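You operate a simulated robot arm through the tools that you are given. There is no shell and no other tool. Be economical: measure what you need, move in short steps, check, and stop when the job is done.

You run a simulated two-armed robot. Do the job below in one go: nothing can be reset, and whatever is moved stays where it is left.

TASK
Put the yellow bundle on the top of the compressor away on the middle shelf of the roller bench. Take the filter labelled "TYPE 2" from the top of the compressor and put it on the grey top of unit one. Put the clear cartridge marked "black" from the grey top of unit one on the front of the plate bench and the clear cartridge labelled "cyan" on the clear half of the green top of unit one. Put the job ticket that says "602" from the green top of unit one on the top shelf of unit one and the job ticket that says "904" on the second shelf by the hall door from the bottom. Open the top guard of unit four. The order is free. Set down upright: filter, clear cartridge.
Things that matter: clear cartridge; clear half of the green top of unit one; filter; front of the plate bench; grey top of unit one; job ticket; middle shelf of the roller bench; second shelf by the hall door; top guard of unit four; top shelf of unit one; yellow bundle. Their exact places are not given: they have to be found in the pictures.

Only the result counts: the job must be done as asked and must still hold three seconds after the hand-in. Knocking over, shifting, dropping, spilling or breaking anything else fails it.

THE ROBOT
Two 7-joint arms with two-finger parallel grippers on one trunk, on a base that drives. Base frame: it is fixed to the floor where the robot stands at the start and does not move with it; the origin is under the middle of the robot, x ahead of it, y to its left, z up; the surface under the hand at the start is at about z = 600. Readings come in mm, rad, newtons and seconds.
The left shoulder is at the start at [20, 113, 1072], the right one opposite. With the tool pointing down near the work surface each hand reaches from about 100 to 580 mm from the robot's upright axis, wherever it stands, measured 20 degrees to its own side. Places, roughly: clear cartridge [1000, 500, 1000]; clear half of the green top of unit one [2600, 0, 1000]; filter [250, -250, 750]; front of the plate bench (18x110 cm) [5500, 440, 900]; grey top of unit one [1000, 300, 1000]; job ticket [2500, 0, 1000]; middle shelf of the roller bench (84x22 cm) [2180, 9540, 480]; second shelf by the hall door [-1400, 2400, 500]; top guard of unit four [3200, 4500, 1000]; top shelf of unit one (18x59 cm) [800, 400, 780]; yellow bundle (10x6x5 cm) [500, 0, 600]. Payload 1.57 kg a hand.
Tool frame (each hand has its own): the origin (TCP) lies between the finger pads and is the grasp point; the fingertips stand 30 mm ahead of it; z points along the fingers, y is the line along which they close. Largest opening 80 mm; finger width 17, thickness 12; the body of the gripper, 40 by 82 mm, starts 80 mm behind the TCP.
Orientation is that of the tool frame in the base frame, as a unit quaternion [x, y, z, w]. With the fingers straight down and closing along the base's y, the tool's x points along the base's -x, its y along +y and its z along -z.

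THE INTERFACE
- The arms move only by the tool servo_tool. It takes "left_motion", "right_motion" or both (then of equal length, played together; a hand with none holds still); each is a list that holds one entry, the list of rows, each a list of 7 numbers: the turn, a rotation vector about the base's x, y, z in units of 8 degrees (1.0 is 8 degrees), then the shift along the base's x, y, z in units of 30 mm (1.0 is 30 mm), then the opening, from 0 (shut) to 1 (fully open). In form: [[[wx, wy, wz, tx, ty, tz, grip], ...]]. A call has 1 to 8 rows; each row shifts and turns the commanded pose from where the row before left it. A call with a number of a shift or a turn outside -1 to 1 is refused whole. A row lasts 0.2 s, in which the tool goes at most 50 mm and 0.15 rad; a call with a longer step from one row to the next is refused whole, and so is a gripper value outside its range. A pose out of reach is approached as far as the arm can. The call stops where the force on the tool passes 40 N (or 10 N more than at its start, if that is more) or the arm is blocked; 0.2 s more then pass. The fingers move at their own pace (about 45 mm/s each) and stop on an object; they squeeze with about 39 N. The grip force told is the motor's: it shows also when the fingers shut on nothing. Time passes only in rows, and 0.2 s behind the last, so rows that do not move let the fingers close. The reply holds the time, the measured pose of the TCP, the force on the tool along the base axes, the opening and the grip force, in the units named above and with some noise, with the torque about the TCP (base axes, N m) and any sound that the robot's microphone picked up.
- Cameras (640 x 400 px; columns grow to the right, rows downward): "scene" is now at [100, -3.6, 1201.4]; the picture's right is [-0.05, -1.00, 0.00], its down [-0.53, 0.02, -0.85] and it looks along [0.85, -0.04, -0.53] (base axes); focal length 214 px, centre (320, 200). "left" rides on the left gripper at [72, 7, -122] in its tool frame; the picture's right is [-0.09, 1.00, 0.00], its down [-0.84, -0.08, -0.54] and it looks along [-0.54, -0.05, 0.84] (tool axes); focal length 238 px, centre (320, 200). "right" rides on the right gripper at [72, -7, -122] in its tool frame; the picture's right is [0.09, 1.00, 0.00], its down [-0.84, 0.08, -0.54] and it looks along [-0.54, 0.05, 0.84] (tool axes); focal length 238 px, centre (320, 200).
- get_image(camera): a new picture of that camera. No time passes.
- raise_lower(by): slides the trunk up (or, below 0, down) by that many mm; the arms and the scene camera ride with it, the base frame stays. It gives what a move gives, with no picture.
- base_move(legs): drives the robot by 1 to 6 legs, each [ahead, left, turn to the left] in mm, mm and rad, along the robot's own axes; the way and the turn of a leg run together, so that a leg with both is an arc; at most 1500 mm and 3.142 rad a leg. The arms and the cameras ride along, it lands a little off, and it stops where it bumps. It gives what a move gives.
- head_to(pan, tilt): turns the head with the scene camera to pan (to the left, within 1.396 rad either way) and tilt (down, from -0.506 to 1.204), counted from straight ahead of the robot. It gives what a move gives.
- locate(camera, pixels): there is no depth. For up to 12 entries [column, row, z] of the newest picture of that camera ("zoom" is the newest enlarged one), the place [x, y] in the base frame at which the ray of that pixel passes the height z, good to about 2 mm. No time passes.
- zoom(camera, box): a new picture of the part [left, top, right, bottom] of that camera's present view, enlarged. No time passes.
- job_done(): hands the job in; it is judged then, once.

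Keep the steps short. Do not move on a guess: measure, check each grasp and each placing, and mend mistakes. In all there are 131 turns and 142 pictures (those below and enlarged ones count). Leave the grippers open and the arms clear of the work at the hand-in unless told otherwise, and finish with a single line.

The tools are called after "Emit:" by a JSON object that holds its "fn" and its "kwargs". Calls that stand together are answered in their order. servo_tool: Moves the arms, as the interface text tells. Its arguments: {"type":"object","properties":{"left_motion":{"type":"array","items":{"type":"array","items":{"type":"array","items":{"type":"number"}}}},"right_motion":{"type":"array","items":{"type":"array","items":{"type":"array","items":{"type":"number"}}}}},"required":[]} The other tools are called the same way: raise_lower (by) slides the trunk up or down; base_move (legs) drives the base; head_to (pan, tilt) turns the head that bears the scene camera; get_image (camera) takes a picture; locate (camera, pixels) gives the place at which the rays of pixels pass given heights; zoom (camera, box) takes an enlarged picture of a part of a camera's view; job_done () hands the job in.

At the start:

```text
clock: 0.0
left_ee_pos: [451.0, 104.7, 1106.6]
left_orientation: [-0.001, 1.0, 0.0, 0.001]
left_contact_force: [0.7, 0.6, -0.4]
left_wrist_torque: [0.01, 0.01, -0.01]
left_grip_width: 80.0
left_grasp_force: 0.0
right_ee_pos: [422.3, -262.3, 1109.5]
right_orientation: [0.0, 1.0, 0.0, 0.001]
right_contact_force: [-0.2, -1.0, 0.0]
right_wrist_torque: [-0.01, 0.03, 0.0]
right_grip_width: 80.1
right_grasp_force: 0.0
trunk travel left (down, up): [-125.0, 445.0]
robot x, y, heading: [-3.0, 0.6, -0.006]
head pan, tilt: [-0.047, 0.555]
```

scene: 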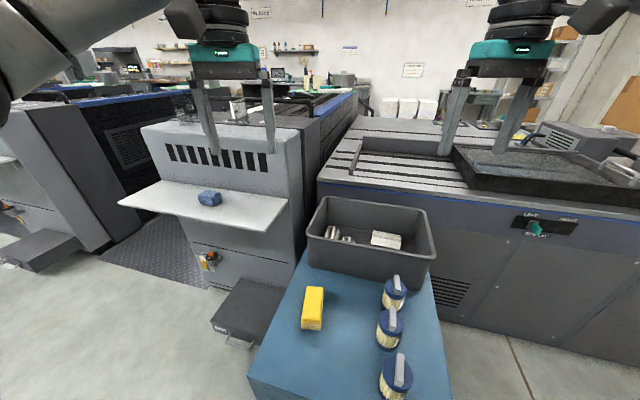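
right: 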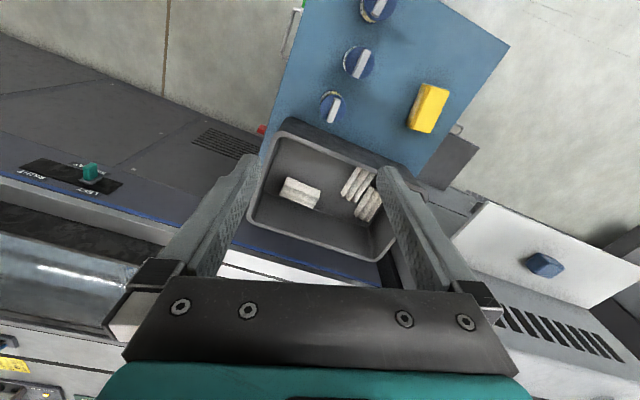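
left: 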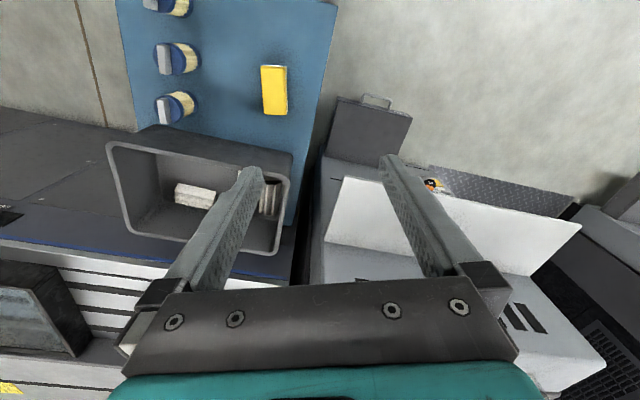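

I see the blue compressor top with the yellow bundle (312,308) and three filters at (395,292), (390,328), (396,376). Next I zoom in to read the labels, and locate them.

Emit:
{"fn": "zoom", "kwargs": {"camera": "scene", "box": [280, 250, 460, 400]}}

Emit:
{"fn": "zoom", "kwargs": {"camera": "scene", "box": [100, 30, 380, 210]}}

Emit:
{"fn": "locate", "kwargs": {"camera": "scene", "pixels": [[312, 308, 600], [312, 308, 650], [393, 330, 600], [393, 330, 680], [205, 195, 780], [240, 130, 1000], [420, 145, 900]]}}

Emit:
{"fn": "zoom", "kwargs": {"camera": "right", "box": [240, 0, 520, 180]}}

```text
2.67 times, centred on (370, 325) of scene
```

zoom: 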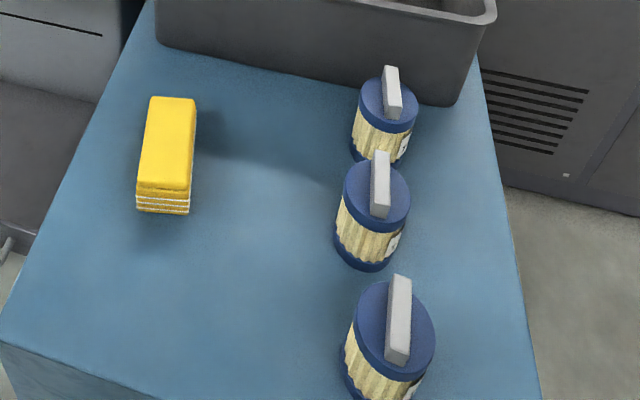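

```text
2.22 times, centred on (240, 120) of scene
```

zoom: 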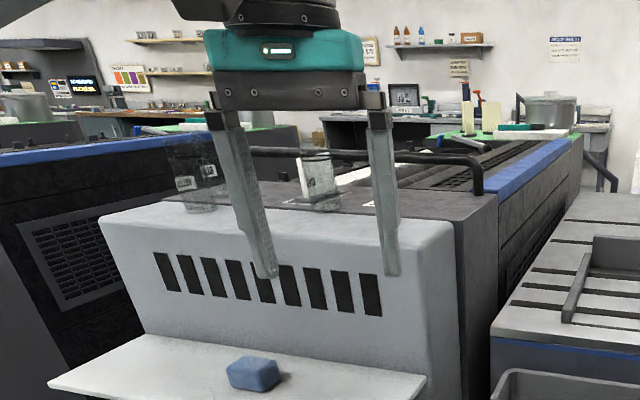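

```text
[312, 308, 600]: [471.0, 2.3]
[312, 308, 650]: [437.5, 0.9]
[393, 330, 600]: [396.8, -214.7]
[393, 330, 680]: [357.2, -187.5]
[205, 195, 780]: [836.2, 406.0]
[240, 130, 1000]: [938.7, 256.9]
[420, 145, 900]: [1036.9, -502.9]
```

```text
2.22 times, centred on (380, 90) of right
```

zoom: 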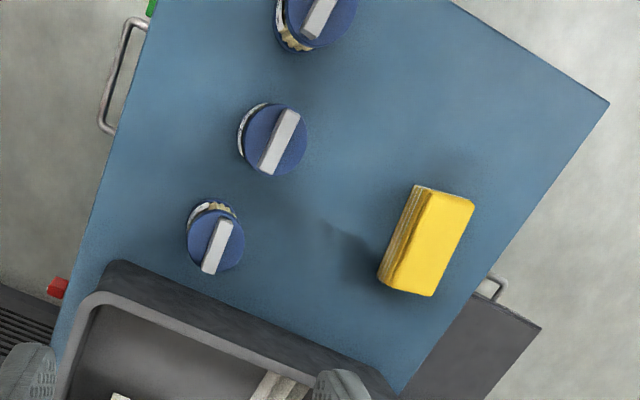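

Labels on the filters face to the right side (-y). I turn the right hand by 90° and lower it at the right of the filters to read them.

Emit:
{"fn": "servo_tool", "kwargs": {"right_motion": [[[0, 0, 0.9, 0, -0.5, -0.8, 1], [0, 0, 0.9, 0, -0.5, -0.8, 1], [0, 0, 0.9, 0, -0.5, -0.8, 1], [0, 0, 0.9, 0, -0.5, -0.8, 1], [0, 0, 0.9, 0, -0.5, -0.8, 1], [0, 0, 0.9, 0, -0.5, -0.8, 1], [0, 0, 0.9, 0, -0.5, -0.8, 1], [0, 0, 0.9, 0, -0.5, -0.8, 1]]]}}

Emit:
{"fn": "servo_tool", "kwargs": {"right_motion": [[[0, 0, 0.9, 0, 0, -1, 1], [0, 0, 0.9, 0, 0, -1, 1], [0, 0, 0.9, 0, 0, -1, 1], [0, 0, 0.9, 0, 0, -1, 1], [0, 0, 0.45, 0, 0, -1, 1], [0, 0, 0, 0, 0, -0.5, 1]]]}}

Emit:
{"fn": "get_image", "kwargs": {"camera": "right"}}

```text
clock: 1.8
left_ee_pos: [451.6, 104.6, 1106.6]
left_orientation: [0.0, 1.0, 0.0, 0.0]
left_contact_force: [0.1, 0.2, -0.1]
left_wrist_torque: [-0.01, 0.0, 0.0]
left_grip_width: 80.0
left_grasp_force: 0.0
right_ee_pos: [297.4, -214.8, 944.6]
right_orientation: [-0.483, 0.876, 0.0, 0.0]
right_contact_force: [-0.1, 0.0, 0.2]
right_wrist_torque: [-0.03, -0.02, 0.02]
right_grip_width: 80.1
right_grasp_force: 0.0
right hand out of reach, approached as far as the arm can: row 4, 5, 6, 7, 8
trunk travel left (down, up): [-125.0, 445.0]
robot x, y, heading: [-4.0, 0.5, 0.006]
head pan, tilt: [-0.047, 0.555]
```

```text
clock: 3.2
left_ee_pos: [450.3, 104.8, 1107.3]
left_orientation: [-0.001, 1.0, 0.0, -0.001]
left_contact_force: [-0.1, 1.3, 0.6]
left_wrist_torque: [-0.03, 0.01, -0.04]
left_grip_width: 79.7
left_grasp_force: 0.1
right_ee_pos: [245.0, -117.7, 798.8]
right_orientation: [0.707, -0.707, 0.0, 0.001]
right_contact_force: [0.1, -0.3, 0.4]
right_wrist_torque: [-0.05, -0.01, -0.01]
right_grip_width: 80.1
right_grasp_force: 0.0
right hand out of reach, approached as far as the arm can: row 1, 2, 3, 4
trunk travel left (down, up): [-125.0, 445.0]
robot x, y, heading: [0.9, -1.4, -0.002]
head pan, tilt: [-0.047, 0.555]
```

```text
135 pictures are left
```

right: 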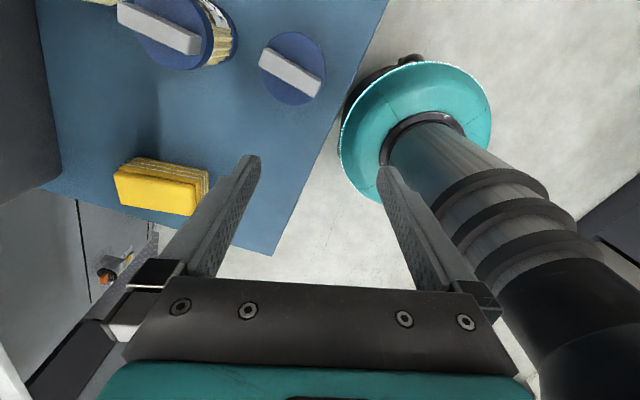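

The hand camera sees the tops only. I'll bring the arm back up and use the head camera from the right side instead.

Emit:
{"fn": "servo_tool", "kwargs": {"right_motion": [[[0, 0, -0.9, 0.3, -0.3, 1, 1], [0, 0, -0.9, 0.3, -0.3, 1, 1], [0, 0, -0.9, 0.3, -0.3, 1, 1], [0, 0, -0.9, 0.3, -0.3, 1, 1], [0, 0, -0.9, 0.3, -0.3, 1, 1], [0, 0, -0.9, 0.3, -0.3, 1, 1], [0, 0, -0.9, 0.3, -0.3, 1, 1], [0, 0, -0.9, 0.3, -0.3, 1, 1]]]}}

Emit:
{"fn": "servo_tool", "kwargs": {"right_motion": [[[0, 0, -0.9, 0, -0.3, 0.6, 1], [0, 0, -0.9, 0, -0.3, 0.6, 1], [0, 0, -0.9, 0, -0.3, 0.6, 1], [0, 0, -0.9, 0, -0.3, 0.6, 1], [0, 0, -0.45, 0, -0.3, 0.6, 1]]]}}

Emit:
{"fn": "head_to", "kwargs": {"pan": -1.2, "tilt": 0.5}}

Emit:
{"fn": "get_image", "kwargs": {"camera": "scene"}}

Emit:
{"fn": "head_to", "kwargs": {"pan": 1.2, "tilt": 0.3}}

Emit:
{"fn": "get_image", "kwargs": {"camera": "scene"}}

```text
clock: 5.0
left_ee_pos: [450.2, 105.5, 1106.8]
left_orientation: [-0.001, 1.0, 0.0, 0.0]
left_contact_force: [0.0, 0.1, -0.4]
left_wrist_torque: [-0.02, -0.04, 0.03]
left_grip_width: 79.9
left_grasp_force: 0.1
right_ee_pos: [316.9, -188.8, 1036.5]
right_orientation: [-0.278, 0.961, 0.0, -0.001]
right_contact_force: [-0.3, 0.2, -0.5]
right_wrist_torque: [-0.01, -0.03, 0.02]
right_grip_width: 80.0
right_grasp_force: 0.1
trunk travel left (down, up): [-125.0, 445.0]
robot x, y, heading: [-1.3, -2.5, 0.002]
head pan, tilt: [-0.047, 0.555]
```

```text
clock: 6.2
left_ee_pos: [450.6, 104.6, 1106.5]
left_orientation: [0.001, 1.0, 0.0, 0.0]
left_contact_force: [-0.5, -1.0, -0.6]
left_wrist_torque: [0.02, -0.03, -0.04]
left_grip_width: 80.0
left_grasp_force: 0.1
right_ee_pos: [319.6, -232.2, 1128.3]
right_orientation: [0.001, 1.0, 0.0, 0.0]
right_contact_force: [0.0, -0.5, -0.3]
right_wrist_torque: [-0.03, 0.01, -0.04]
right_grip_width: 80.2
right_grasp_force: 0.0
trunk travel left (down, up): [-125.0, 445.0]
robot x, y, heading: [1.1, 0.2, -0.005]
head pan, tilt: [-0.047, 0.555]
```

```text
clock: 7.6
left_ee_pos: [450.2, 105.2, 1107.6]
left_orientation: [0.0, 1.0, 0.0, 0.0]
left_contact_force: [0.3, 0.2, -0.5]
left_wrist_torque: [0.05, 0.02, -0.01]
left_grip_width: 80.0
left_grasp_force: 0.1
right_ee_pos: [319.2, -232.5, 1129.0]
right_orientation: [0.001, 1.0, 0.0, 0.0]
right_contact_force: [-0.2, 0.3, -1.1]
right_wrist_torque: [-0.01, -0.02, 0.02]
right_grip_width: 80.3
right_grasp_force: 0.0
trunk travel left (down, up): [-125.0, 445.0]
robot x, y, heading: [-5.8, 0.3, 0.001]
head pan, tilt: [-1.201, 0.499]
```

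```text
134 pictures are left
```

scene: 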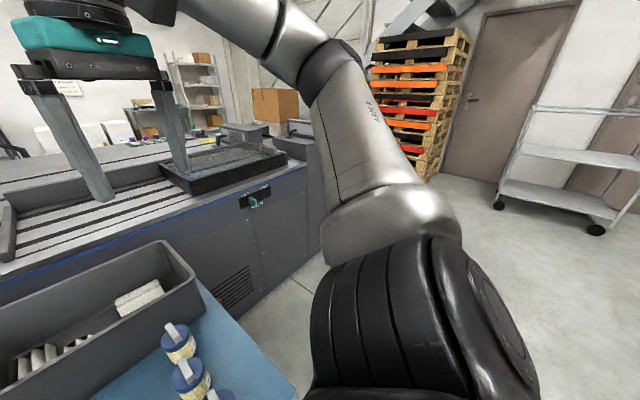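

```text
clock: 9.8
left_ee_pos: [450.5, 104.5, 1107.9]
left_orientation: [-0.002, 1.0, -0.001, 0.0]
left_contact_force: [-1.0, 0.4, 1.0]
left_wrist_torque: [0.02, 0.03, -0.01]
left_grip_width: 79.7
left_grasp_force: 0.0
right_ee_pos: [319.5, -233.1, 1128.4]
right_orientation: [0.001, 1.0, 0.0, -0.001]
right_contact_force: [-0.8, -0.6, 0.1]
right_wrist_torque: [0.0, -0.01, 0.02]
right_grip_width: 80.0
right_grasp_force: 0.0
trunk travel left (down, up): [-125.0, 445.0]
robot x, y, heading: [2.2, 2.4, 0.001]
head pan, tilt: [1.201, 0.3]
```

```text
133 pictures are left
```

scene: 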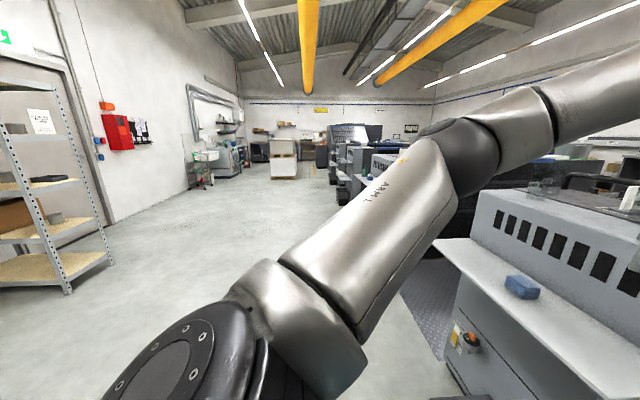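

The floor to the right is clear. I drive 650 mm right and look back left at the filters.

Emit:
{"fn": "base_move", "kwargs": {"legs": [[-50, -650, 0]]}}

Emit:
{"fn": "head_to", "kwargs": {"pan": 0.65, "tilt": 0.6}}

Emit:
{"fn": "get_image", "kwargs": {"camera": "scene"}}

```text
clock: 13.4
left_ee_pos: [401.7, -543.2, 1107.8]
left_orientation: [-0.002, 1.0, 0.0, 0.0]
left_contact_force: [-0.1, -0.4, -0.2]
left_wrist_torque: [0.01, 0.0, -0.02]
left_grip_width: 80.2
left_grasp_force: 0.1
right_ee_pos: [271.0, -880.9, 1129.9]
right_orientation: [-0.002, 1.0, 0.001, 0.001]
right_contact_force: [0.2, -0.5, 0.3]
right_wrist_torque: [-0.01, -0.02, -0.02]
right_grip_width: 79.9
right_grasp_force: 0.0
trunk travel left (down, up): [-125.0, 445.0]
robot x, y, heading: [-49.9, -648.8, -0.002]
head pan, tilt: [1.201, 0.3]
```

```text
clock: 14.4
left_ee_pos: [400.9, -544.4, 1107.8]
left_orientation: [-0.001, 1.0, 0.0, 0.0]
left_contact_force: [0.0, 0.4, 0.2]
left_wrist_torque: [0.0, 0.02, -0.01]
left_grip_width: 80.0
left_grasp_force: 0.1
right_ee_pos: [269.8, -880.9, 1130.3]
right_orientation: [-0.002, 1.0, 0.0, 0.0]
right_contact_force: [0.5, 0.1, -0.9]
right_wrist_torque: [0.0, 0.01, -0.01]
right_grip_width: 79.9
right_grasp_force: 0.0
trunk travel left (down, up): [-125.0, 445.0]
robot x, y, heading: [-49.0, -648.4, -0.002]
head pan, tilt: [0.649, 0.6]
```

```text
132 pictures are left
```

scene: 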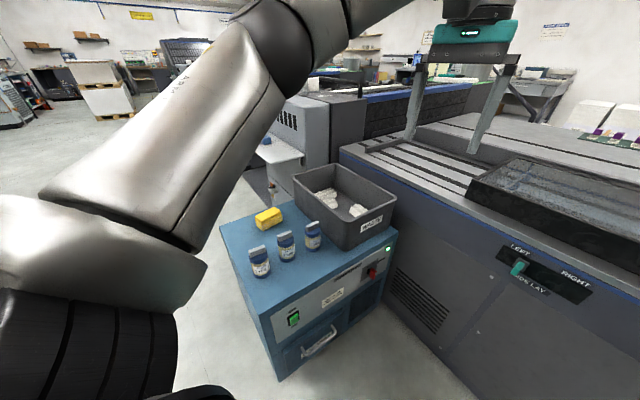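

Filters with labels now visible at (258,262), (286,246), (312,235). I enlarge.

Emit:
{"fn": "zoom", "kwargs": {"camera": "scene", "box": [240, 210, 336, 270]}}

Emit:
{"fn": "locate", "kwargs": {"camera": "scene", "pixels": [[261, 275, 600], [287, 259, 600], [313, 247, 600], [268, 228, 600], [221, 228, 600], [290, 196, 600], [397, 233, 600], [262, 320, 600]]}}

```text
6.67 times, centred on (288, 240) of scene
```

zoom: 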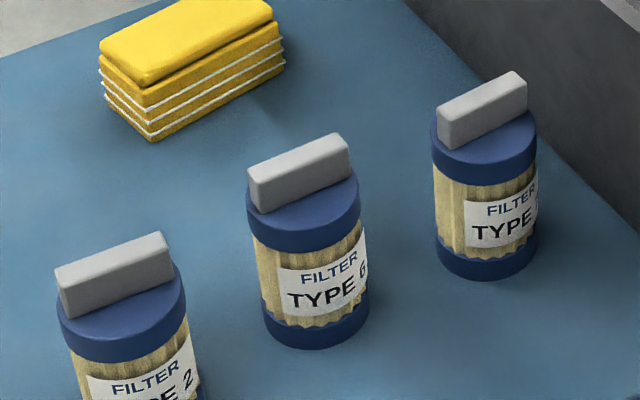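

```text
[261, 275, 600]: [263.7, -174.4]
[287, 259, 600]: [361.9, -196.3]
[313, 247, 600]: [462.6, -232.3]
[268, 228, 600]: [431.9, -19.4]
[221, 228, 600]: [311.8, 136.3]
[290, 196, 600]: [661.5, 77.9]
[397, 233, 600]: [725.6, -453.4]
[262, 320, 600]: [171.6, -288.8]
```

TYPE 2 is the filter nearest the robot (about x 264, y -175). I drive back and lower the right hand above it.

Emit:
{"fn": "base_move", "kwargs": {"legs": [[50, 650, 0]]}}

Emit:
{"fn": "servo_tool", "kwargs": {"right_motion": [[[0, 0, 0, -0.23, 0.22, -1, 1], [0, 0, 0, -0.23, 0.22, -1, 1], [0, 0, 0, -0.23, 0.22, -1, 1], [0, 0, 0, -0.23, 0.22, -1, 1], [0, 0, 0, -0.23, 0.22, -1, 1], [0, 0, 0, -0.23, 0.22, -1, 1], [0, 0, 0, -0.23, 0.22, -1, 1], [0, 0, 0, -0.23, 0.22, -1, 1]]]}}

Emit:
{"fn": "get_image", "kwargs": {"camera": "right"}}

Emit:
{"fn": "head_to", "kwargs": {"pan": -0.5, "tilt": 1.1}}

Emit:
{"fn": "get_image", "kwargs": {"camera": "scene"}}

```text
clock: 18.0
left_ee_pos: [448.0, 108.9, 1107.9]
left_orientation: [-0.004, 1.0, 0.0, 0.0]
left_contact_force: [0.7, 0.0, 0.0]
left_wrist_torque: [0.0, -0.01, -0.02]
left_grip_width: 80.3
left_grasp_force: 0.1
right_ee_pos: [319.4, -229.0, 1129.9]
right_orientation: [-0.003, 1.0, 0.001, 0.0]
right_contact_force: [0.1, 0.1, -0.9]
right_wrist_torque: [-0.02, 0.01, -0.01]
right_grip_width: 79.8
right_grasp_force: 0.1
trunk travel left (down, up): [-125.0, 445.0]
robot x, y, heading: [-2.0, 1.4, 0.001]
head pan, tilt: [0.649, 0.6]
```

```text
clock: 19.8
left_ee_pos: [448.3, 108.1, 1107.8]
left_orientation: [-0.003, 1.0, 0.0, 0.0]
left_contact_force: [-0.6, -0.1, 0.7]
left_wrist_torque: [0.03, 0.01, 0.0]
left_grip_width: 79.8
left_grasp_force: 0.1
right_ee_pos: [262.6, -177.4, 889.9]
right_orientation: [-0.003, 1.0, 0.0, 0.0]
right_contact_force: [0.2, 0.2, 0.4]
right_wrist_torque: [0.02, 0.01, 0.0]
right_grip_width: 79.9
right_grasp_force: 0.1
trunk travel left (down, up): [-125.0, 445.0]
robot x, y, heading: [0.5, 6.0, 0.003]
head pan, tilt: [0.649, 0.6]
```

```text
130 pictures are left
```

right: 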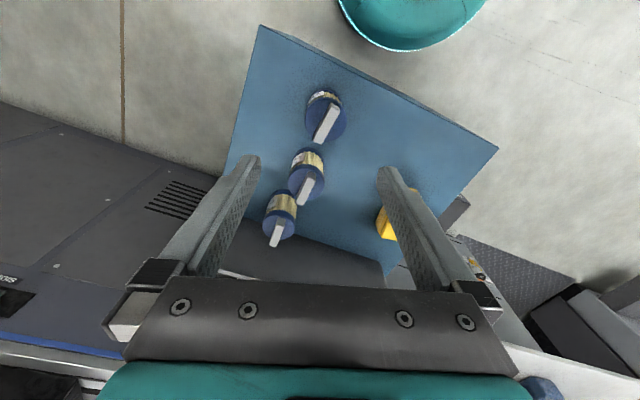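

```text
clock: 21.2
left_ee_pos: [447.6, 107.9, 1107.5]
left_orientation: [-0.003, 1.0, 0.0, -0.001]
left_contact_force: [-0.2, -1.0, 0.7]
left_wrist_torque: [0.01, -0.02, 0.0]
left_grip_width: 80.1
left_grasp_force: 0.0
right_ee_pos: [263.2, -177.5, 890.8]
right_orientation: [-0.003, 1.0, 0.0, 0.0]
right_contact_force: [0.5, -0.3, 0.1]
right_wrist_torque: [0.0, 0.03, 0.0]
right_grip_width: 80.0
right_grasp_force: 0.0
trunk travel left (down, up): [-125.0, 445.0]
robot x, y, heading: [-1.6, -0.2, 0.008]
head pan, tilt: [-0.499, 1.1]
```

```text
129 pictures are left
```

scene: 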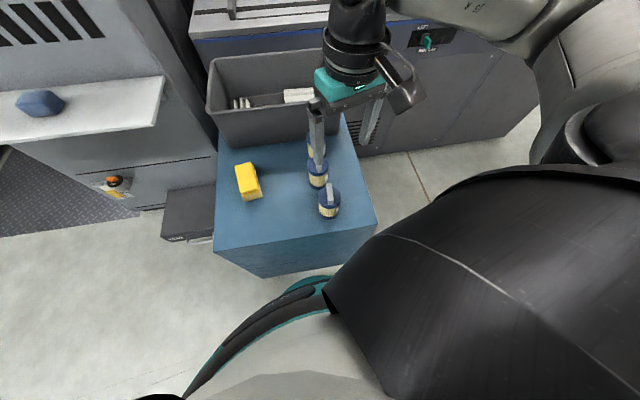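

I measure the nearest filter's handle from two views.

Emit:
{"fn": "zoom", "kwargs": {"camera": "right", "box": [272, 75, 400, 155]}}

Emit:
{"fn": "zoom", "kwargs": {"camera": "scene", "box": [282, 150, 378, 210]}}

Emit:
{"fn": "locate", "kwargs": {"camera": "scene", "pixels": [[330, 215, 600], [330, 185, 680], [330, 185, 700], [330, 185, 720]]}}

```text
5.00 times, centred on (336, 115) of right
```

zoom: 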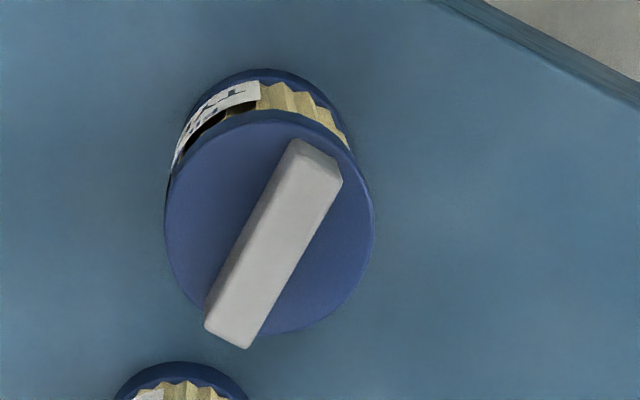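

```text
6.67 times, centred on (330, 180) of scene
```

zoom: 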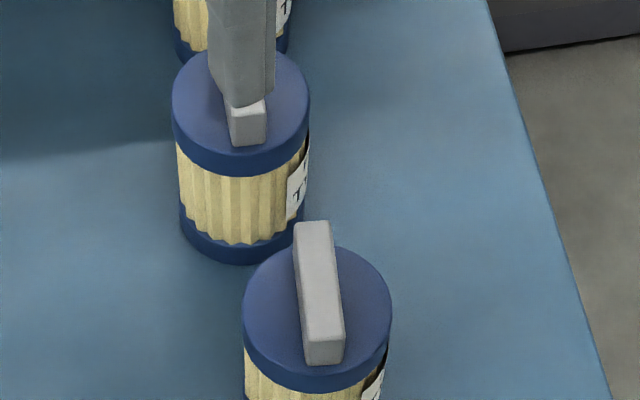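

```text
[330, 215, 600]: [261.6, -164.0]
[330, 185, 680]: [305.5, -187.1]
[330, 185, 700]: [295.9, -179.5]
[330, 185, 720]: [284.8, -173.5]
```

Emit:
{"fn": "locate", "kwargs": {"camera": "scene", "pixels": [[329.7, 192, 680], [329.7, 192, 700], [329.7, 192, 720]]}}

Emit:
{"fn": "locate", "kwargs": {"camera": "right", "pixels": [[326.4, 125.4, 680], [326.4, 125.4, 700], [326.4, 125.4, 720], [336, 110, 700], [317.6, 143, 700]]}}

```text
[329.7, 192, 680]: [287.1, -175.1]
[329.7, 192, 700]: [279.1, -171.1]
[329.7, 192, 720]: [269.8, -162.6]
```

```text
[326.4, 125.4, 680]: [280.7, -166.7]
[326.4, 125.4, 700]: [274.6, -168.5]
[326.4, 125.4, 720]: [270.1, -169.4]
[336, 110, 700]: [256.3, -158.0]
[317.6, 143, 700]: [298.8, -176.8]
```

Handle top is at about (274,-168,705), its long axis turned -24°. I turn the hand to match and go down to just above.

Emit:
{"fn": "servo_tool", "kwargs": {"right_motion": [[[0, 0, -1, 0.12, 0.1, -1, 1], [0, 0, -1, 0.12, 0.1, -1, 1], [0, 0, -1, 0.12, 0.1, -1, 1], [0, 0, 0, 0, 0, -1, 1], [0, 0, 0, 0, 0, -1, 1]]]}}

Emit:
{"fn": "get_image", "kwargs": {"camera": "right"}}

Emit:
{"fn": "zoom", "kwargs": {"camera": "scene", "box": [260, 120, 420, 220]}}

```text
clock: 22.4
left_ee_pos: [449.0, 108.4, 1108.1]
left_orientation: [-0.004, 1.0, 0.0, 0.0]
left_contact_force: [0.2, 0.0, 0.7]
left_wrist_torque: [-0.02, 0.02, 0.0]
left_grip_width: 80.0
left_grasp_force: 0.0
right_ee_pos: [274.2, -168.7, 740.1]
right_orientation: [0.206, 0.979, 0.0, 0.001]
right_contact_force: [-0.6, 0.1, 0.4]
right_wrist_torque: [0.02, 0.04, 0.03]
right_grip_width: 80.0
right_grasp_force: 0.0
trunk travel left (down, up): [-125.0, 445.0]
robot x, y, heading: [-0.4, 0.7, 0.006]
head pan, tilt: [-0.499, 1.1]
```

```text
126 pictures are left
```

right: 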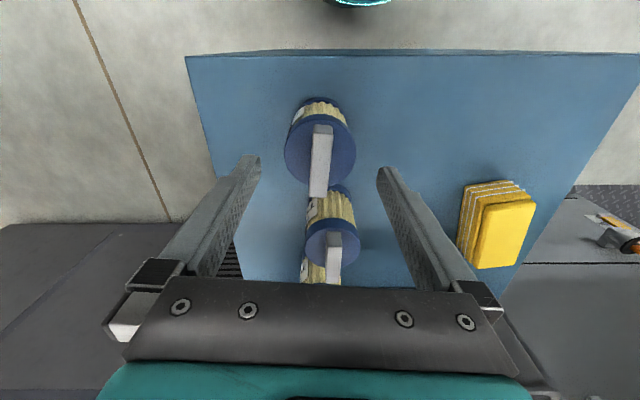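

```text
4.00 times, centred on (340, 170) of scene
```

zoom: 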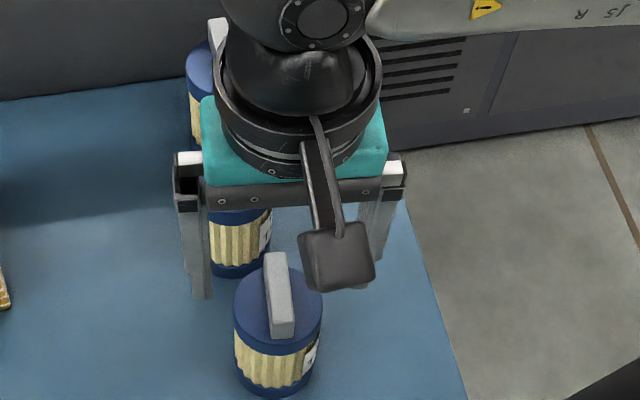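

The handle is centred between the fingers. I lower 22 mm and close.

Emit:
{"fn": "servo_tool", "kwargs": {"right_motion": [[[0, 0, 0, 0, 0, -0.4, 1], [0, 0, 0, 0, 0, -0.33, 1], [0, 0, 0, 0, 0, 0, 0], [0, 0, 0, 0, 0, 0, 0], [0, 0, 0, 0, 0, 0, 0], [0, 0, 0, 0, 0, 0, 0], [0, 0, 0, 0, 0, 0, 0]]]}}

Emit:
{"fn": "get_image", "kwargs": {"camera": "right"}}

```text
clock: 24.0
left_ee_pos: [446.4, 108.4, 1109.0]
left_orientation: [-0.004, 1.0, -0.001, 0.001]
left_contact_force: [-0.6, 0.6, 0.2]
left_wrist_torque: [0.01, 0.01, -0.01]
left_grip_width: 80.2
left_grasp_force: 0.1
right_ee_pos: [273.2, -167.4, 717.4]
right_orientation: [0.205, 0.979, -0.001, 0.002]
right_contact_force: [-1.5, -5.3, 19.4]
right_wrist_torque: [0.01, -0.03, -0.02]
right_grip_width: 36.1
right_grasp_force: 35.8
trunk travel left (down, up): [-125.0, 445.0]
robot x, y, heading: [-3.0, 3.3, 0.008]
head pan, tilt: [-0.499, 1.1]
```

```text
124 pictures are left
```

right: 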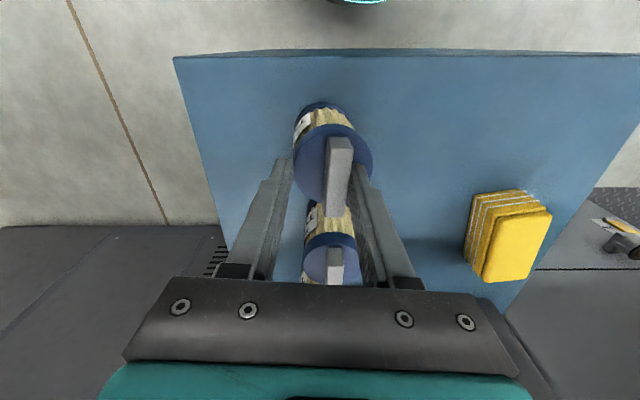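

The fingers jammed on the lid (19 N upward). I raise 5 mm and let them close.

Emit:
{"fn": "servo_tool", "kwargs": {"right_motion": [[[0, 0, 0, 0, 0, 0.1, 0.6], [0, 0, 0, 0, 0, 0.1, 0.6], [0, 0, 0, 0, 0, 0, 0], [0, 0, 0, 0, 0, 0, 0], [0, 0, 0, 0, 0, 0, 0], [0, 0, 0, 0, 0, 0, 0], [0, 0, 0, 0, 0, 0, 0]]]}}

Emit:
{"fn": "get_image", "kwargs": {"camera": "right"}}

```text
clock: 25.6
left_ee_pos: [448.3, 109.1, 1107.8]
left_orientation: [-0.004, 1.0, 0.0, 0.0]
left_contact_force: [1.0, -0.5, 0.1]
left_wrist_torque: [0.0, 0.0, -0.01]
left_grip_width: 80.1
left_grasp_force: 0.1
right_ee_pos: [273.8, -166.9, 722.4]
right_orientation: [0.204, 0.979, 0.001, 0.0]
right_contact_force: [0.2, -0.3, 1.1]
right_wrist_torque: [-0.02, 0.02, -0.03]
right_grip_width: 13.3
right_grasp_force: 29.7
trunk travel left (down, up): [-125.0, 445.0]
robot x, y, heading: [-3.1, -0.5, 0.004]
head pan, tilt: [-0.499, 1.1]
```

```text
123 pictures are left
```

right: 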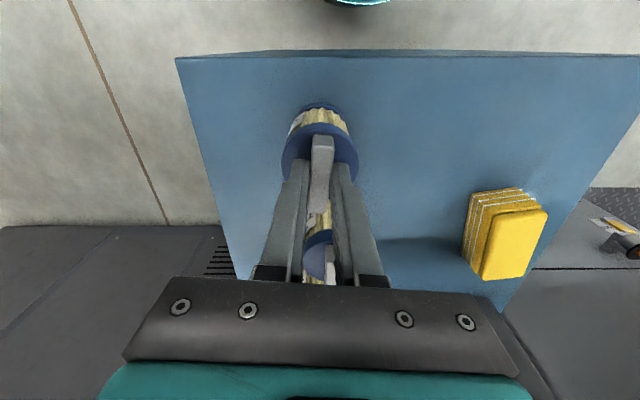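

Gripped (13 mm). I lift and raise the trunk so that the hands can work over the 1000 mm tops, then look around.

Emit:
{"fn": "servo_tool", "kwargs": {"right_motion": [[[0, 0, 0, 0, 0, 1, 0], [0, 0, 0, 0, 0, 1, 0], [0, 0, 0, 0, 0, 1, 0], [0, 0, 0, 0, 0, 1, 0], [0, 0, 0, 0, 0, 1, 0], [0, 0, 0, 0, 0, 1, 0], [0, 0, 0, 0, 0, 1, 0], [0, 0, 0, 0, 0, 1, 0]]]}}

Emit:
{"fn": "raise_lower", "kwargs": {"by": 400}}

Emit:
{"fn": "head_to", "kwargs": {"pan": 0.3, "tilt": 0.45}}

Emit:
{"fn": "get_image", "kwargs": {"camera": "scene"}}

Emit:
{"fn": "get_image", "kwargs": {"camera": "right"}}

```text
clock: 27.4
left_ee_pos: [447.6, 108.6, 1107.1]
left_orientation: [-0.004, 1.0, 0.001, 0.0]
left_contact_force: [0.2, -0.2, 1.3]
left_wrist_torque: [-0.01, -0.03, -0.03]
left_grip_width: 79.9
left_grasp_force: 0.0
right_ee_pos: [275.6, -168.9, 964.2]
right_orientation: [0.203, 0.979, 0.0, 0.0]
right_contact_force: [0.4, -0.2, -0.1]
right_wrist_torque: [0.03, 0.0, 0.03]
right_grip_width: 0.0
right_grasp_force: 22.1
trunk travel left (down, up): [-125.0, 445.0]
robot x, y, heading: [-0.7, 0.2, 0.005]
head pan, tilt: [-0.499, 1.1]
```

```text
clock: 31.2
left_ee_pos: [448.4, 108.5, 1507.1]
left_orientation: [-0.004, 1.0, 0.001, 0.0]
left_contact_force: [0.5, 1.5, 0.1]
left_wrist_torque: [0.0, 0.0, 0.01]
left_grip_width: 79.8
left_grasp_force: 0.1
right_ee_pos: [275.3, -167.8, 1365.4]
right_orientation: [0.204, 0.979, 0.0, 0.0]
right_contact_force: [0.1, 1.0, 0.1]
right_wrist_torque: [-0.02, -0.02, -0.01]
right_grip_width: 0.1
right_grasp_force: 21.4
trunk travel left (down, up): [-525.0, 45.0]
robot x, y, heading: [-2.1, 1.0, 0.007]
head pan, tilt: [-0.499, 1.1]
```

```text
clock: 32.3
left_ee_pos: [447.9, 107.3, 1505.8]
left_orientation: [-0.003, 1.0, 0.0, -0.001]
left_contact_force: [0.5, 0.4, 0.1]
left_wrist_torque: [-0.02, 0.03, -0.02]
left_grip_width: 80.3
left_grasp_force: 0.1
right_ee_pos: [276.3, -166.7, 1365.8]
right_orientation: [0.205, 0.979, 0.0, 0.0]
right_contact_force: [0.1, 0.6, 0.8]
right_wrist_torque: [0.04, 0.0, -0.02]
right_grip_width: 0.1
right_grasp_force: 21.0
trunk travel left (down, up): [-525.0, 45.0]
robot x, y, heading: [-4.8, 2.3, 0.005]
head pan, tilt: [0.3, 0.45]
```

```text
122 pictures are left
```

scene: 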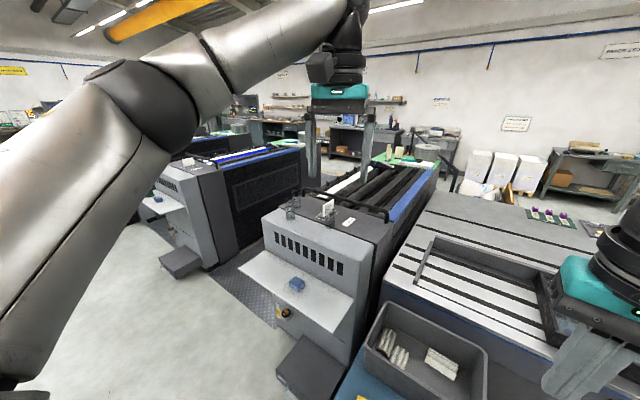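

```text
121 pictures are left
```

right: 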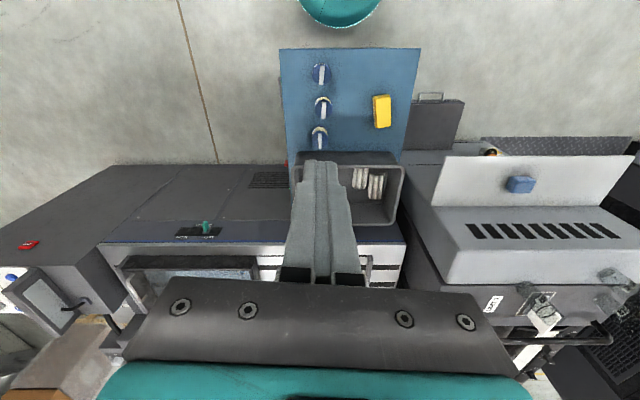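

The handle slipped: the hand is empty, and the filter still stands in place at (321,73). Before going down again I use this high view to look at unit one.

Emit:
{"fn": "zoom", "kwargs": {"camera": "scene", "box": [230, 120, 454, 260]}}

Emit:
{"fn": "zoom", "kwargs": {"camera": "scene", "box": [440, 100, 640, 225]}}

Emit:
{"fn": "zoom", "kwargs": {"camera": "right", "box": [280, 50, 344, 90]}}

Emit:
{"fn": "locate", "kwargs": {"camera": "scene", "pixels": [[291, 215, 1000], [326, 213, 1000], [349, 220, 1000], [262, 217, 1000], [355, 245, 1000], [402, 165, 1000], [437, 165, 1000], [375, 160, 1000], [240, 260, 780], [340, 330, 780], [540, 215, 900], [272, 240, 0]]}}

```text
2.86 times, centred on (342, 190) of scene
```

zoom: 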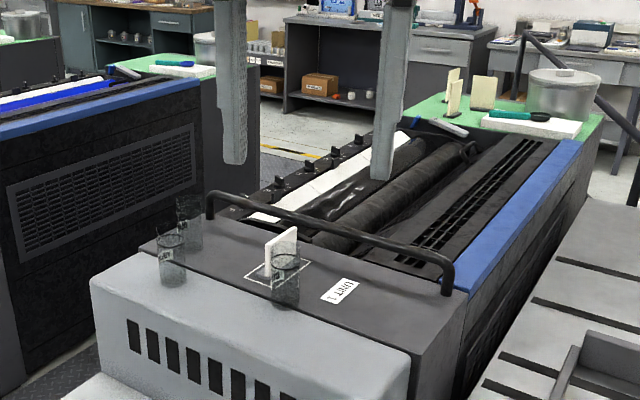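

```text
3.20 times, centred on (540, 162) of scene
```

zoom: 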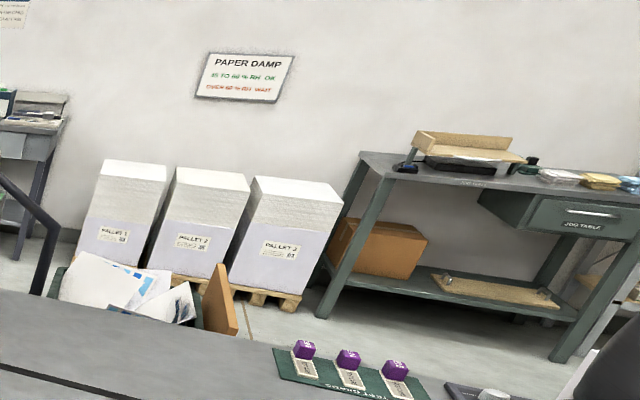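

```text
10.00 times, centred on (312, 70) of right
```

zoom: 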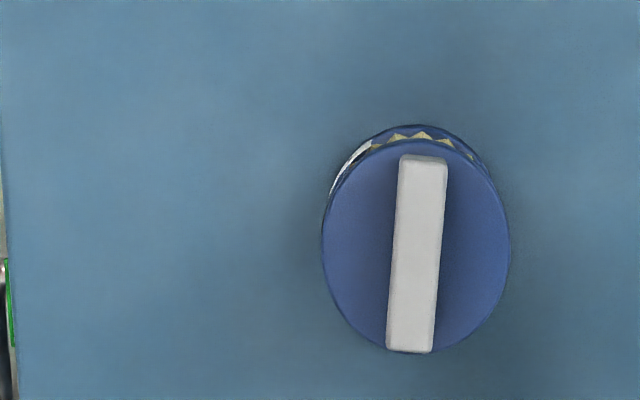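

```text
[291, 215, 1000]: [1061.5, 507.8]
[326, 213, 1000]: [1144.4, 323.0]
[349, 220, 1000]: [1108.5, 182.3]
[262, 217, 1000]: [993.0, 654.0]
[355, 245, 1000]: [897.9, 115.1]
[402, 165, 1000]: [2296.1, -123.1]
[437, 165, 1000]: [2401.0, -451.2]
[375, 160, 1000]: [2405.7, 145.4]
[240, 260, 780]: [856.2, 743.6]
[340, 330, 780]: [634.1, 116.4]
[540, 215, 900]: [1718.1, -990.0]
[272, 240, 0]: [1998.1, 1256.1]
```

Now back down: I lower the trunk and re-measure the filter, this time to grip it around the blue lid (about 55 mm).

Emit:
{"fn": "raise_lower", "kwargs": {"by": -400}}

Emit:
{"fn": "servo_tool", "kwargs": {"right_motion": [[[0, 0, 0, 0, 0, -0.9, 1], [0, 0, 0, 0, 0, -0.9, 1], [0, 0, 0, 0, 0, -0.9, 1], [0, 0, 0, 0, 0, -0.9, 1], [0, 0, 0, 0, 0, 0, 1]]]}}

Emit:
{"fn": "zoom", "kwargs": {"camera": "right", "box": [240, 60, 400, 160]}}

```text
clock: 36.1
left_ee_pos: [447.7, 108.7, 1107.5]
left_orientation: [-0.004, 1.0, 0.0, 0.0]
left_contact_force: [0.3, 0.2, 0.2]
left_wrist_torque: [-0.02, 0.03, 0.0]
left_grip_width: 80.2
left_grasp_force: 0.2
right_ee_pos: [275.2, -167.5, 965.5]
right_orientation: [0.204, 0.979, 0.0, 0.001]
right_contact_force: [0.7, 0.0, -0.2]
right_wrist_torque: [0.01, 0.0, -0.02]
right_grip_width: 0.0
right_grasp_force: 21.6
trunk travel left (down, up): [-125.0, 445.0]
robot x, y, heading: [-4.0, 0.6, 0.006]
head pan, tilt: [0.3, 0.45]
```

```text
clock: 37.4
left_ee_pos: [448.5, 107.0, 1107.2]
left_orientation: [-0.004, 1.0, 0.0, 0.001]
left_contact_force: [-0.9, -0.3, 0.1]
left_wrist_torque: [-0.01, 0.02, 0.02]
left_grip_width: 79.8
left_grasp_force: 0.1
right_ee_pos: [275.5, -167.6, 857.1]
right_orientation: [0.205, 0.979, -0.001, 0.0]
right_contact_force: [0.3, -0.2, -0.1]
right_wrist_torque: [-0.02, 0.0, -0.03]
right_grip_width: 80.1
right_grasp_force: 0.0
trunk travel left (down, up): [-125.0, 445.0]
robot x, y, heading: [-2.4, -0.5, 0.002]
head pan, tilt: [0.3, 0.45]
```

```text
4.00 times, centred on (320, 110) of right
```

zoom: 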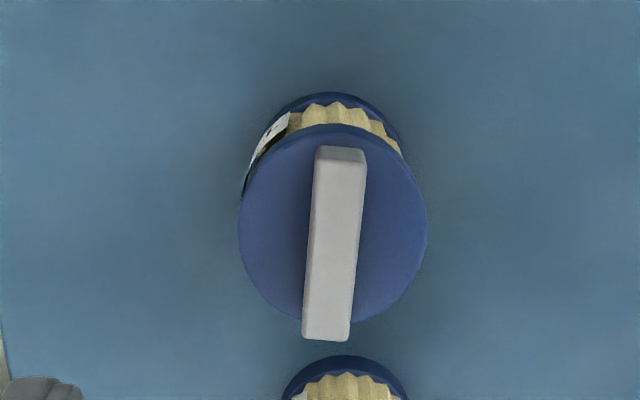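

Emit:
{"fn": "locate", "kwargs": {"camera": "zoom", "pixels": [[333, 222, 687], [239, 222, 687], [427, 222, 687], [336, 248, 705]]}}

```text
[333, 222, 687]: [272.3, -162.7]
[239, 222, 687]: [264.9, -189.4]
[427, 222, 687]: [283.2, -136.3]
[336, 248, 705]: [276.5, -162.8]
```

Lid centre (273,-163), 56 mm wide. I lower over it to TCP z≈672 and close on the lid.

Emit:
{"fn": "servo_tool", "kwargs": {"right_motion": [[[0, 0, 0, -0.08, 0.15, -1, 1], [0, 0, 0, 0, 0, -1, 1], [0, 0, 0, 0, 0, -1, 1], [0, 0, 0, 0, 0, -1, 1], [0, 0, 0, 0, 0, -1, 1], [0, 0, 0, 0, 0, -1, 1], [0, 0, 0, 0, 0, -0.17, 1], [0, 0, 0, 0, 0, 0, 1]]]}}

Emit:
{"fn": "servo_tool", "kwargs": {"right_motion": [[[0, 0, 0, 0, 0, 0, 0], [0, 0, 0, 0, 0, 0, 0], [0, 0, 0, 0, 0, 0, 0], [0, 0, 0, 0, 0, 0, 0], [0, 0, 0, 0, 0, 0.3, 0], [0, 0, 0, 0, 0, 0.5, 0], [0, 0, 0, 0, 0, 0.6, 0], [0, 0, 0, 0, 0, 0.6, 0]]]}}

Emit:
{"fn": "get_image", "kwargs": {"camera": "right"}}

```text
clock: 39.1
left_ee_pos: [448.0, 108.4, 1106.7]
left_orientation: [-0.003, 1.0, 0.0, 0.001]
left_contact_force: [0.4, -0.4, -0.5]
left_wrist_torque: [0.01, -0.01, 0.03]
left_grip_width: 80.0
left_grasp_force: 0.0
right_ee_pos: [271.5, -163.7, 672.6]
right_orientation: [0.204, 0.979, 0.0, 0.001]
right_contact_force: [-0.4, 0.3, 0.1]
right_wrist_torque: [-0.02, 0.02, 0.01]
right_grip_width: 80.1
right_grasp_force: 0.2
trunk travel left (down, up): [-125.0, 445.0]
robot x, y, heading: [-0.3, 2.5, 0.014]
head pan, tilt: [0.3, 0.45]
```

```text
clock: 41.0
left_ee_pos: [447.7, 108.2, 1106.4]
left_orientation: [-0.004, 1.0, -0.001, -0.001]
left_contact_force: [-0.4, -0.7, -0.2]
left_wrist_torque: [0.0, -0.03, 0.04]
left_grip_width: 80.0
left_grasp_force: 0.0
right_ee_pos: [273.9, -163.5, 732.3]
right_orientation: [0.205, 0.979, 0.0, 0.001]
right_contact_force: [-0.1, 0.2, -0.8]
right_wrist_torque: [0.0, 0.0, 0.02]
right_grip_width: 55.9
right_grasp_force: 39.2
trunk travel left (down, up): [-125.0, 445.0]
robot x, y, heading: [-7.4, 4.7, 0.002]
head pan, tilt: [0.3, 0.45]
```

```text
116 pictures are left
```

right: 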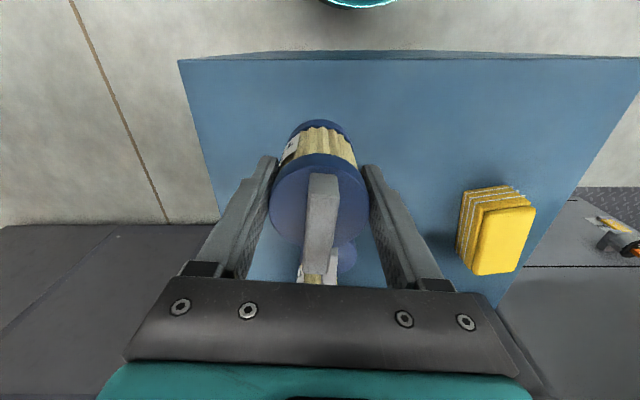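

Held firmly at 55.9 mm. I lift it, raise the trunk and drive left in front of unit one.

Emit:
{"fn": "servo_tool", "kwargs": {"right_motion": [[[0, 0, 0, 0, 0, 1, 0], [0, 0, 0, 0, 0, 1, 0], [0, 0, 0, 0, 0, 1, 0], [0, 0, 0, 0, 0, 1, 0], [0, 0, 0, 0, 0, 1, 0], [0, 0, 0, 0, 0, 1, 0], [0, 0, 0, 0, 0, 1, 0], [0, 0, 0, 0, 0, 1, 0]]]}}

Emit:
{"fn": "raise_lower", "kwargs": {"by": 400}}

Emit:
{"fn": "base_move", "kwargs": {"legs": [[-50, 450, 0]]}}

Emit:
{"fn": "head_to", "kwargs": {"pan": 0, "tilt": 0.8}}

Emit:
{"fn": "get_image", "kwargs": {"camera": "scene"}}

Emit:
{"fn": "get_image", "kwargs": {"camera": "right"}}

```text
clock: 42.8
left_ee_pos: [447.7, 107.6, 1107.1]
left_orientation: [-0.003, 1.0, 0.0, 0.0]
left_contact_force: [-0.6, -0.5, 0.0]
left_wrist_torque: [-0.03, -0.01, 0.01]
left_grip_width: 80.4
left_grasp_force: 0.0
right_ee_pos: [273.0, -163.0, 973.7]
right_orientation: [0.205, 0.979, -0.002, 0.0]
right_contact_force: [-0.2, -0.4, -0.8]
right_wrist_torque: [0.03, 0.0, 0.0]
right_grip_width: 56.0
right_grasp_force: 39.5
trunk travel left (down, up): [-125.0, 445.0]
robot x, y, heading: [-2.2, 2.0, 0.003]
head pan, tilt: [0.3, 0.45]
```

```text
clock: 46.6
left_ee_pos: [449.1, 108.0, 1507.4]
left_orientation: [-0.004, 1.0, -0.001, -0.001]
left_contact_force: [0.3, 0.1, -0.2]
left_wrist_torque: [-0.02, -0.02, -0.05]
left_grip_width: 80.0
left_grasp_force: 0.0
right_ee_pos: [274.6, -164.7, 1372.6]
right_orientation: [0.205, 0.979, 0.0, 0.0]
right_contact_force: [0.2, 0.0, -1.0]
right_wrist_torque: [-0.04, 0.0, -0.01]
right_grip_width: 55.8
right_grasp_force: 38.9
trunk travel left (down, up): [-525.0, 45.0]
robot x, y, heading: [-4.2, -2.3, 0.007]
head pan, tilt: [0.3, 0.45]
```

```text
clock: 49.3
left_ee_pos: [394.0, 552.4, 1506.8]
left_orientation: [-0.004, 1.0, 0.0, 0.0]
left_contact_force: [-0.6, -0.5, -0.1]
left_wrist_torque: [0.01, 0.02, 0.0]
left_grip_width: 80.2
left_grasp_force: 0.0
right_ee_pos: [220.0, 279.9, 1373.6]
right_orientation: [0.204, 0.979, 0.0, -0.001]
right_contact_force: [0.1, 0.6, -1.4]
right_wrist_torque: [-0.03, -0.01, 0.02]
right_grip_width: 56.1
right_grasp_force: 38.5
trunk travel left (down, up): [-525.0, 45.0]
robot x, y, heading: [-58.3, 447.6, 0.005]
head pan, tilt: [0.3, 0.45]
```

```text
clock: 50.1
left_ee_pos: [395.2, 552.2, 1507.3]
left_orientation: [-0.004, 1.0, 0.0, 0.0]
left_contact_force: [-0.9, -0.1, 0.4]
left_wrist_torque: [0.02, -0.01, 0.03]
left_grip_width: 80.0
left_grasp_force: 0.0
right_ee_pos: [220.9, 280.7, 1373.2]
right_orientation: [0.205, 0.979, 0.0, -0.001]
right_contact_force: [0.1, 1.0, -1.5]
right_wrist_torque: [0.0, 0.03, 0.02]
right_grip_width: 55.6
right_grasp_force: 38.7
trunk travel left (down, up): [-525.0, 45.0]
robot x, y, heading: [-54.2, 445.9, 0.011]
head pan, tilt: [0.0, 0.799]
```

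```text
115 pictures are left
```

scene: 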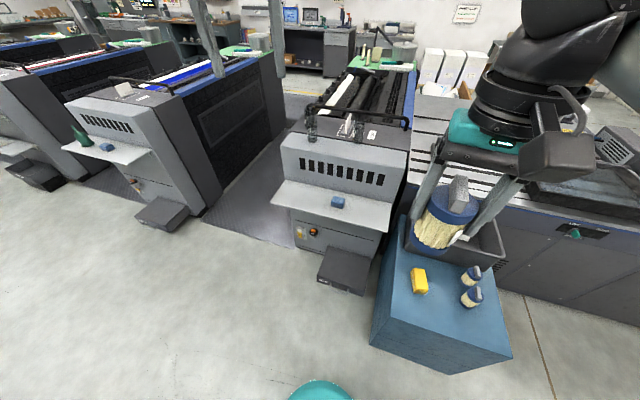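

```text
114 pictures are left
```

right: 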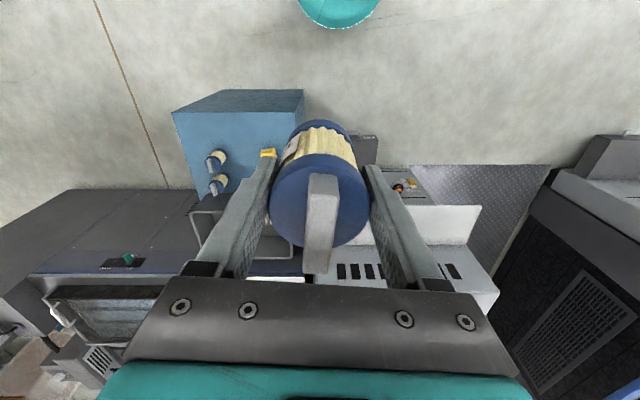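

Very good view of unit one. I enlarge it and measure.

Emit:
{"fn": "zoom", "kwargs": {"camera": "scene", "box": [260, 60, 436, 170]}}

Emit:
{"fn": "locate", "kwargs": {"camera": "scene", "pixels": [[270, 192, 780], [393, 192, 780], [270, 202, 780], [388, 231, 780], [281, 148, 1000], [408, 150, 1000], [218, 217, 0], [290, 245, 0], [318, 285, 0], [362, 295, 0], [283, 135, 0], [313, 130, 1000]]}}

```text
3.64 times, centred on (348, 115) of scene
```

zoom: 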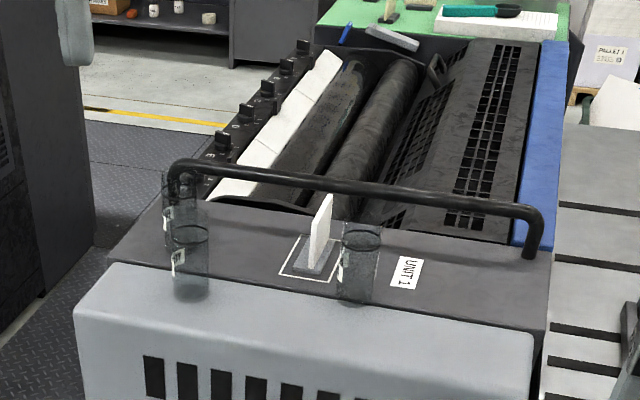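

```text
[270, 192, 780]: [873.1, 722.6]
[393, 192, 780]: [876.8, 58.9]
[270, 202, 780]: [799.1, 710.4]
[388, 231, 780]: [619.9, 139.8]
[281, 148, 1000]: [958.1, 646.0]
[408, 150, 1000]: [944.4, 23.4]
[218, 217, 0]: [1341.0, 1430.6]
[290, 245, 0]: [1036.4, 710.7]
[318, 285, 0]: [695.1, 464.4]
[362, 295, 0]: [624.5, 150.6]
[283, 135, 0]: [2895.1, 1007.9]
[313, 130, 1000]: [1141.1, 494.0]
```

Emit:
{"fn": "locate", "kwargs": {"camera": "scene", "pixels": [[320, 381, 0], [320, 381, 150], [320, 381, 300], [392, 136, 1000], [312, 140, 1000], [358, 140, 1000], [330, 200, 780], [328, 240, 0], [328, 240, 150], [369, 260, 150], [318, 282, 0], [361, 293, 0]]}}

Emit:
{"fn": "zoom", "kwargs": {"camera": "scene", "box": [250, 160, 430, 300]}}

```text
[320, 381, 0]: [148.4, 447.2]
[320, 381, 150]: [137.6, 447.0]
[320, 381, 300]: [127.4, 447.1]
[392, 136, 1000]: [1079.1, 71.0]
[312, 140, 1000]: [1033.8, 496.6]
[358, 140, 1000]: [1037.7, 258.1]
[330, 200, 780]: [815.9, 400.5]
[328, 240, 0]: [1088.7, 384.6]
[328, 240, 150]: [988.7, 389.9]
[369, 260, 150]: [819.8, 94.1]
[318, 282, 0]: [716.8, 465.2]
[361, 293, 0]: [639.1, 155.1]
```

```text
2.86 times, centred on (340, 230) of scene
```

zoom: 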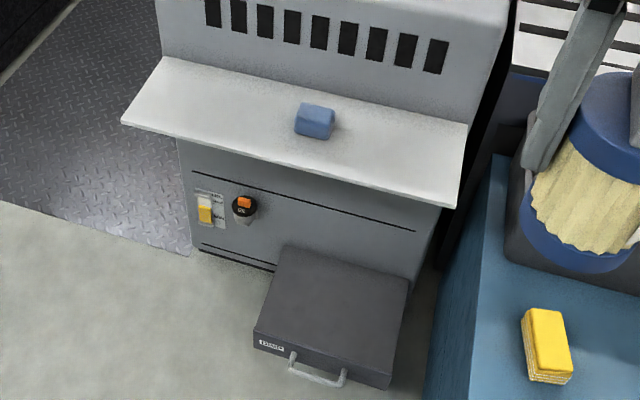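

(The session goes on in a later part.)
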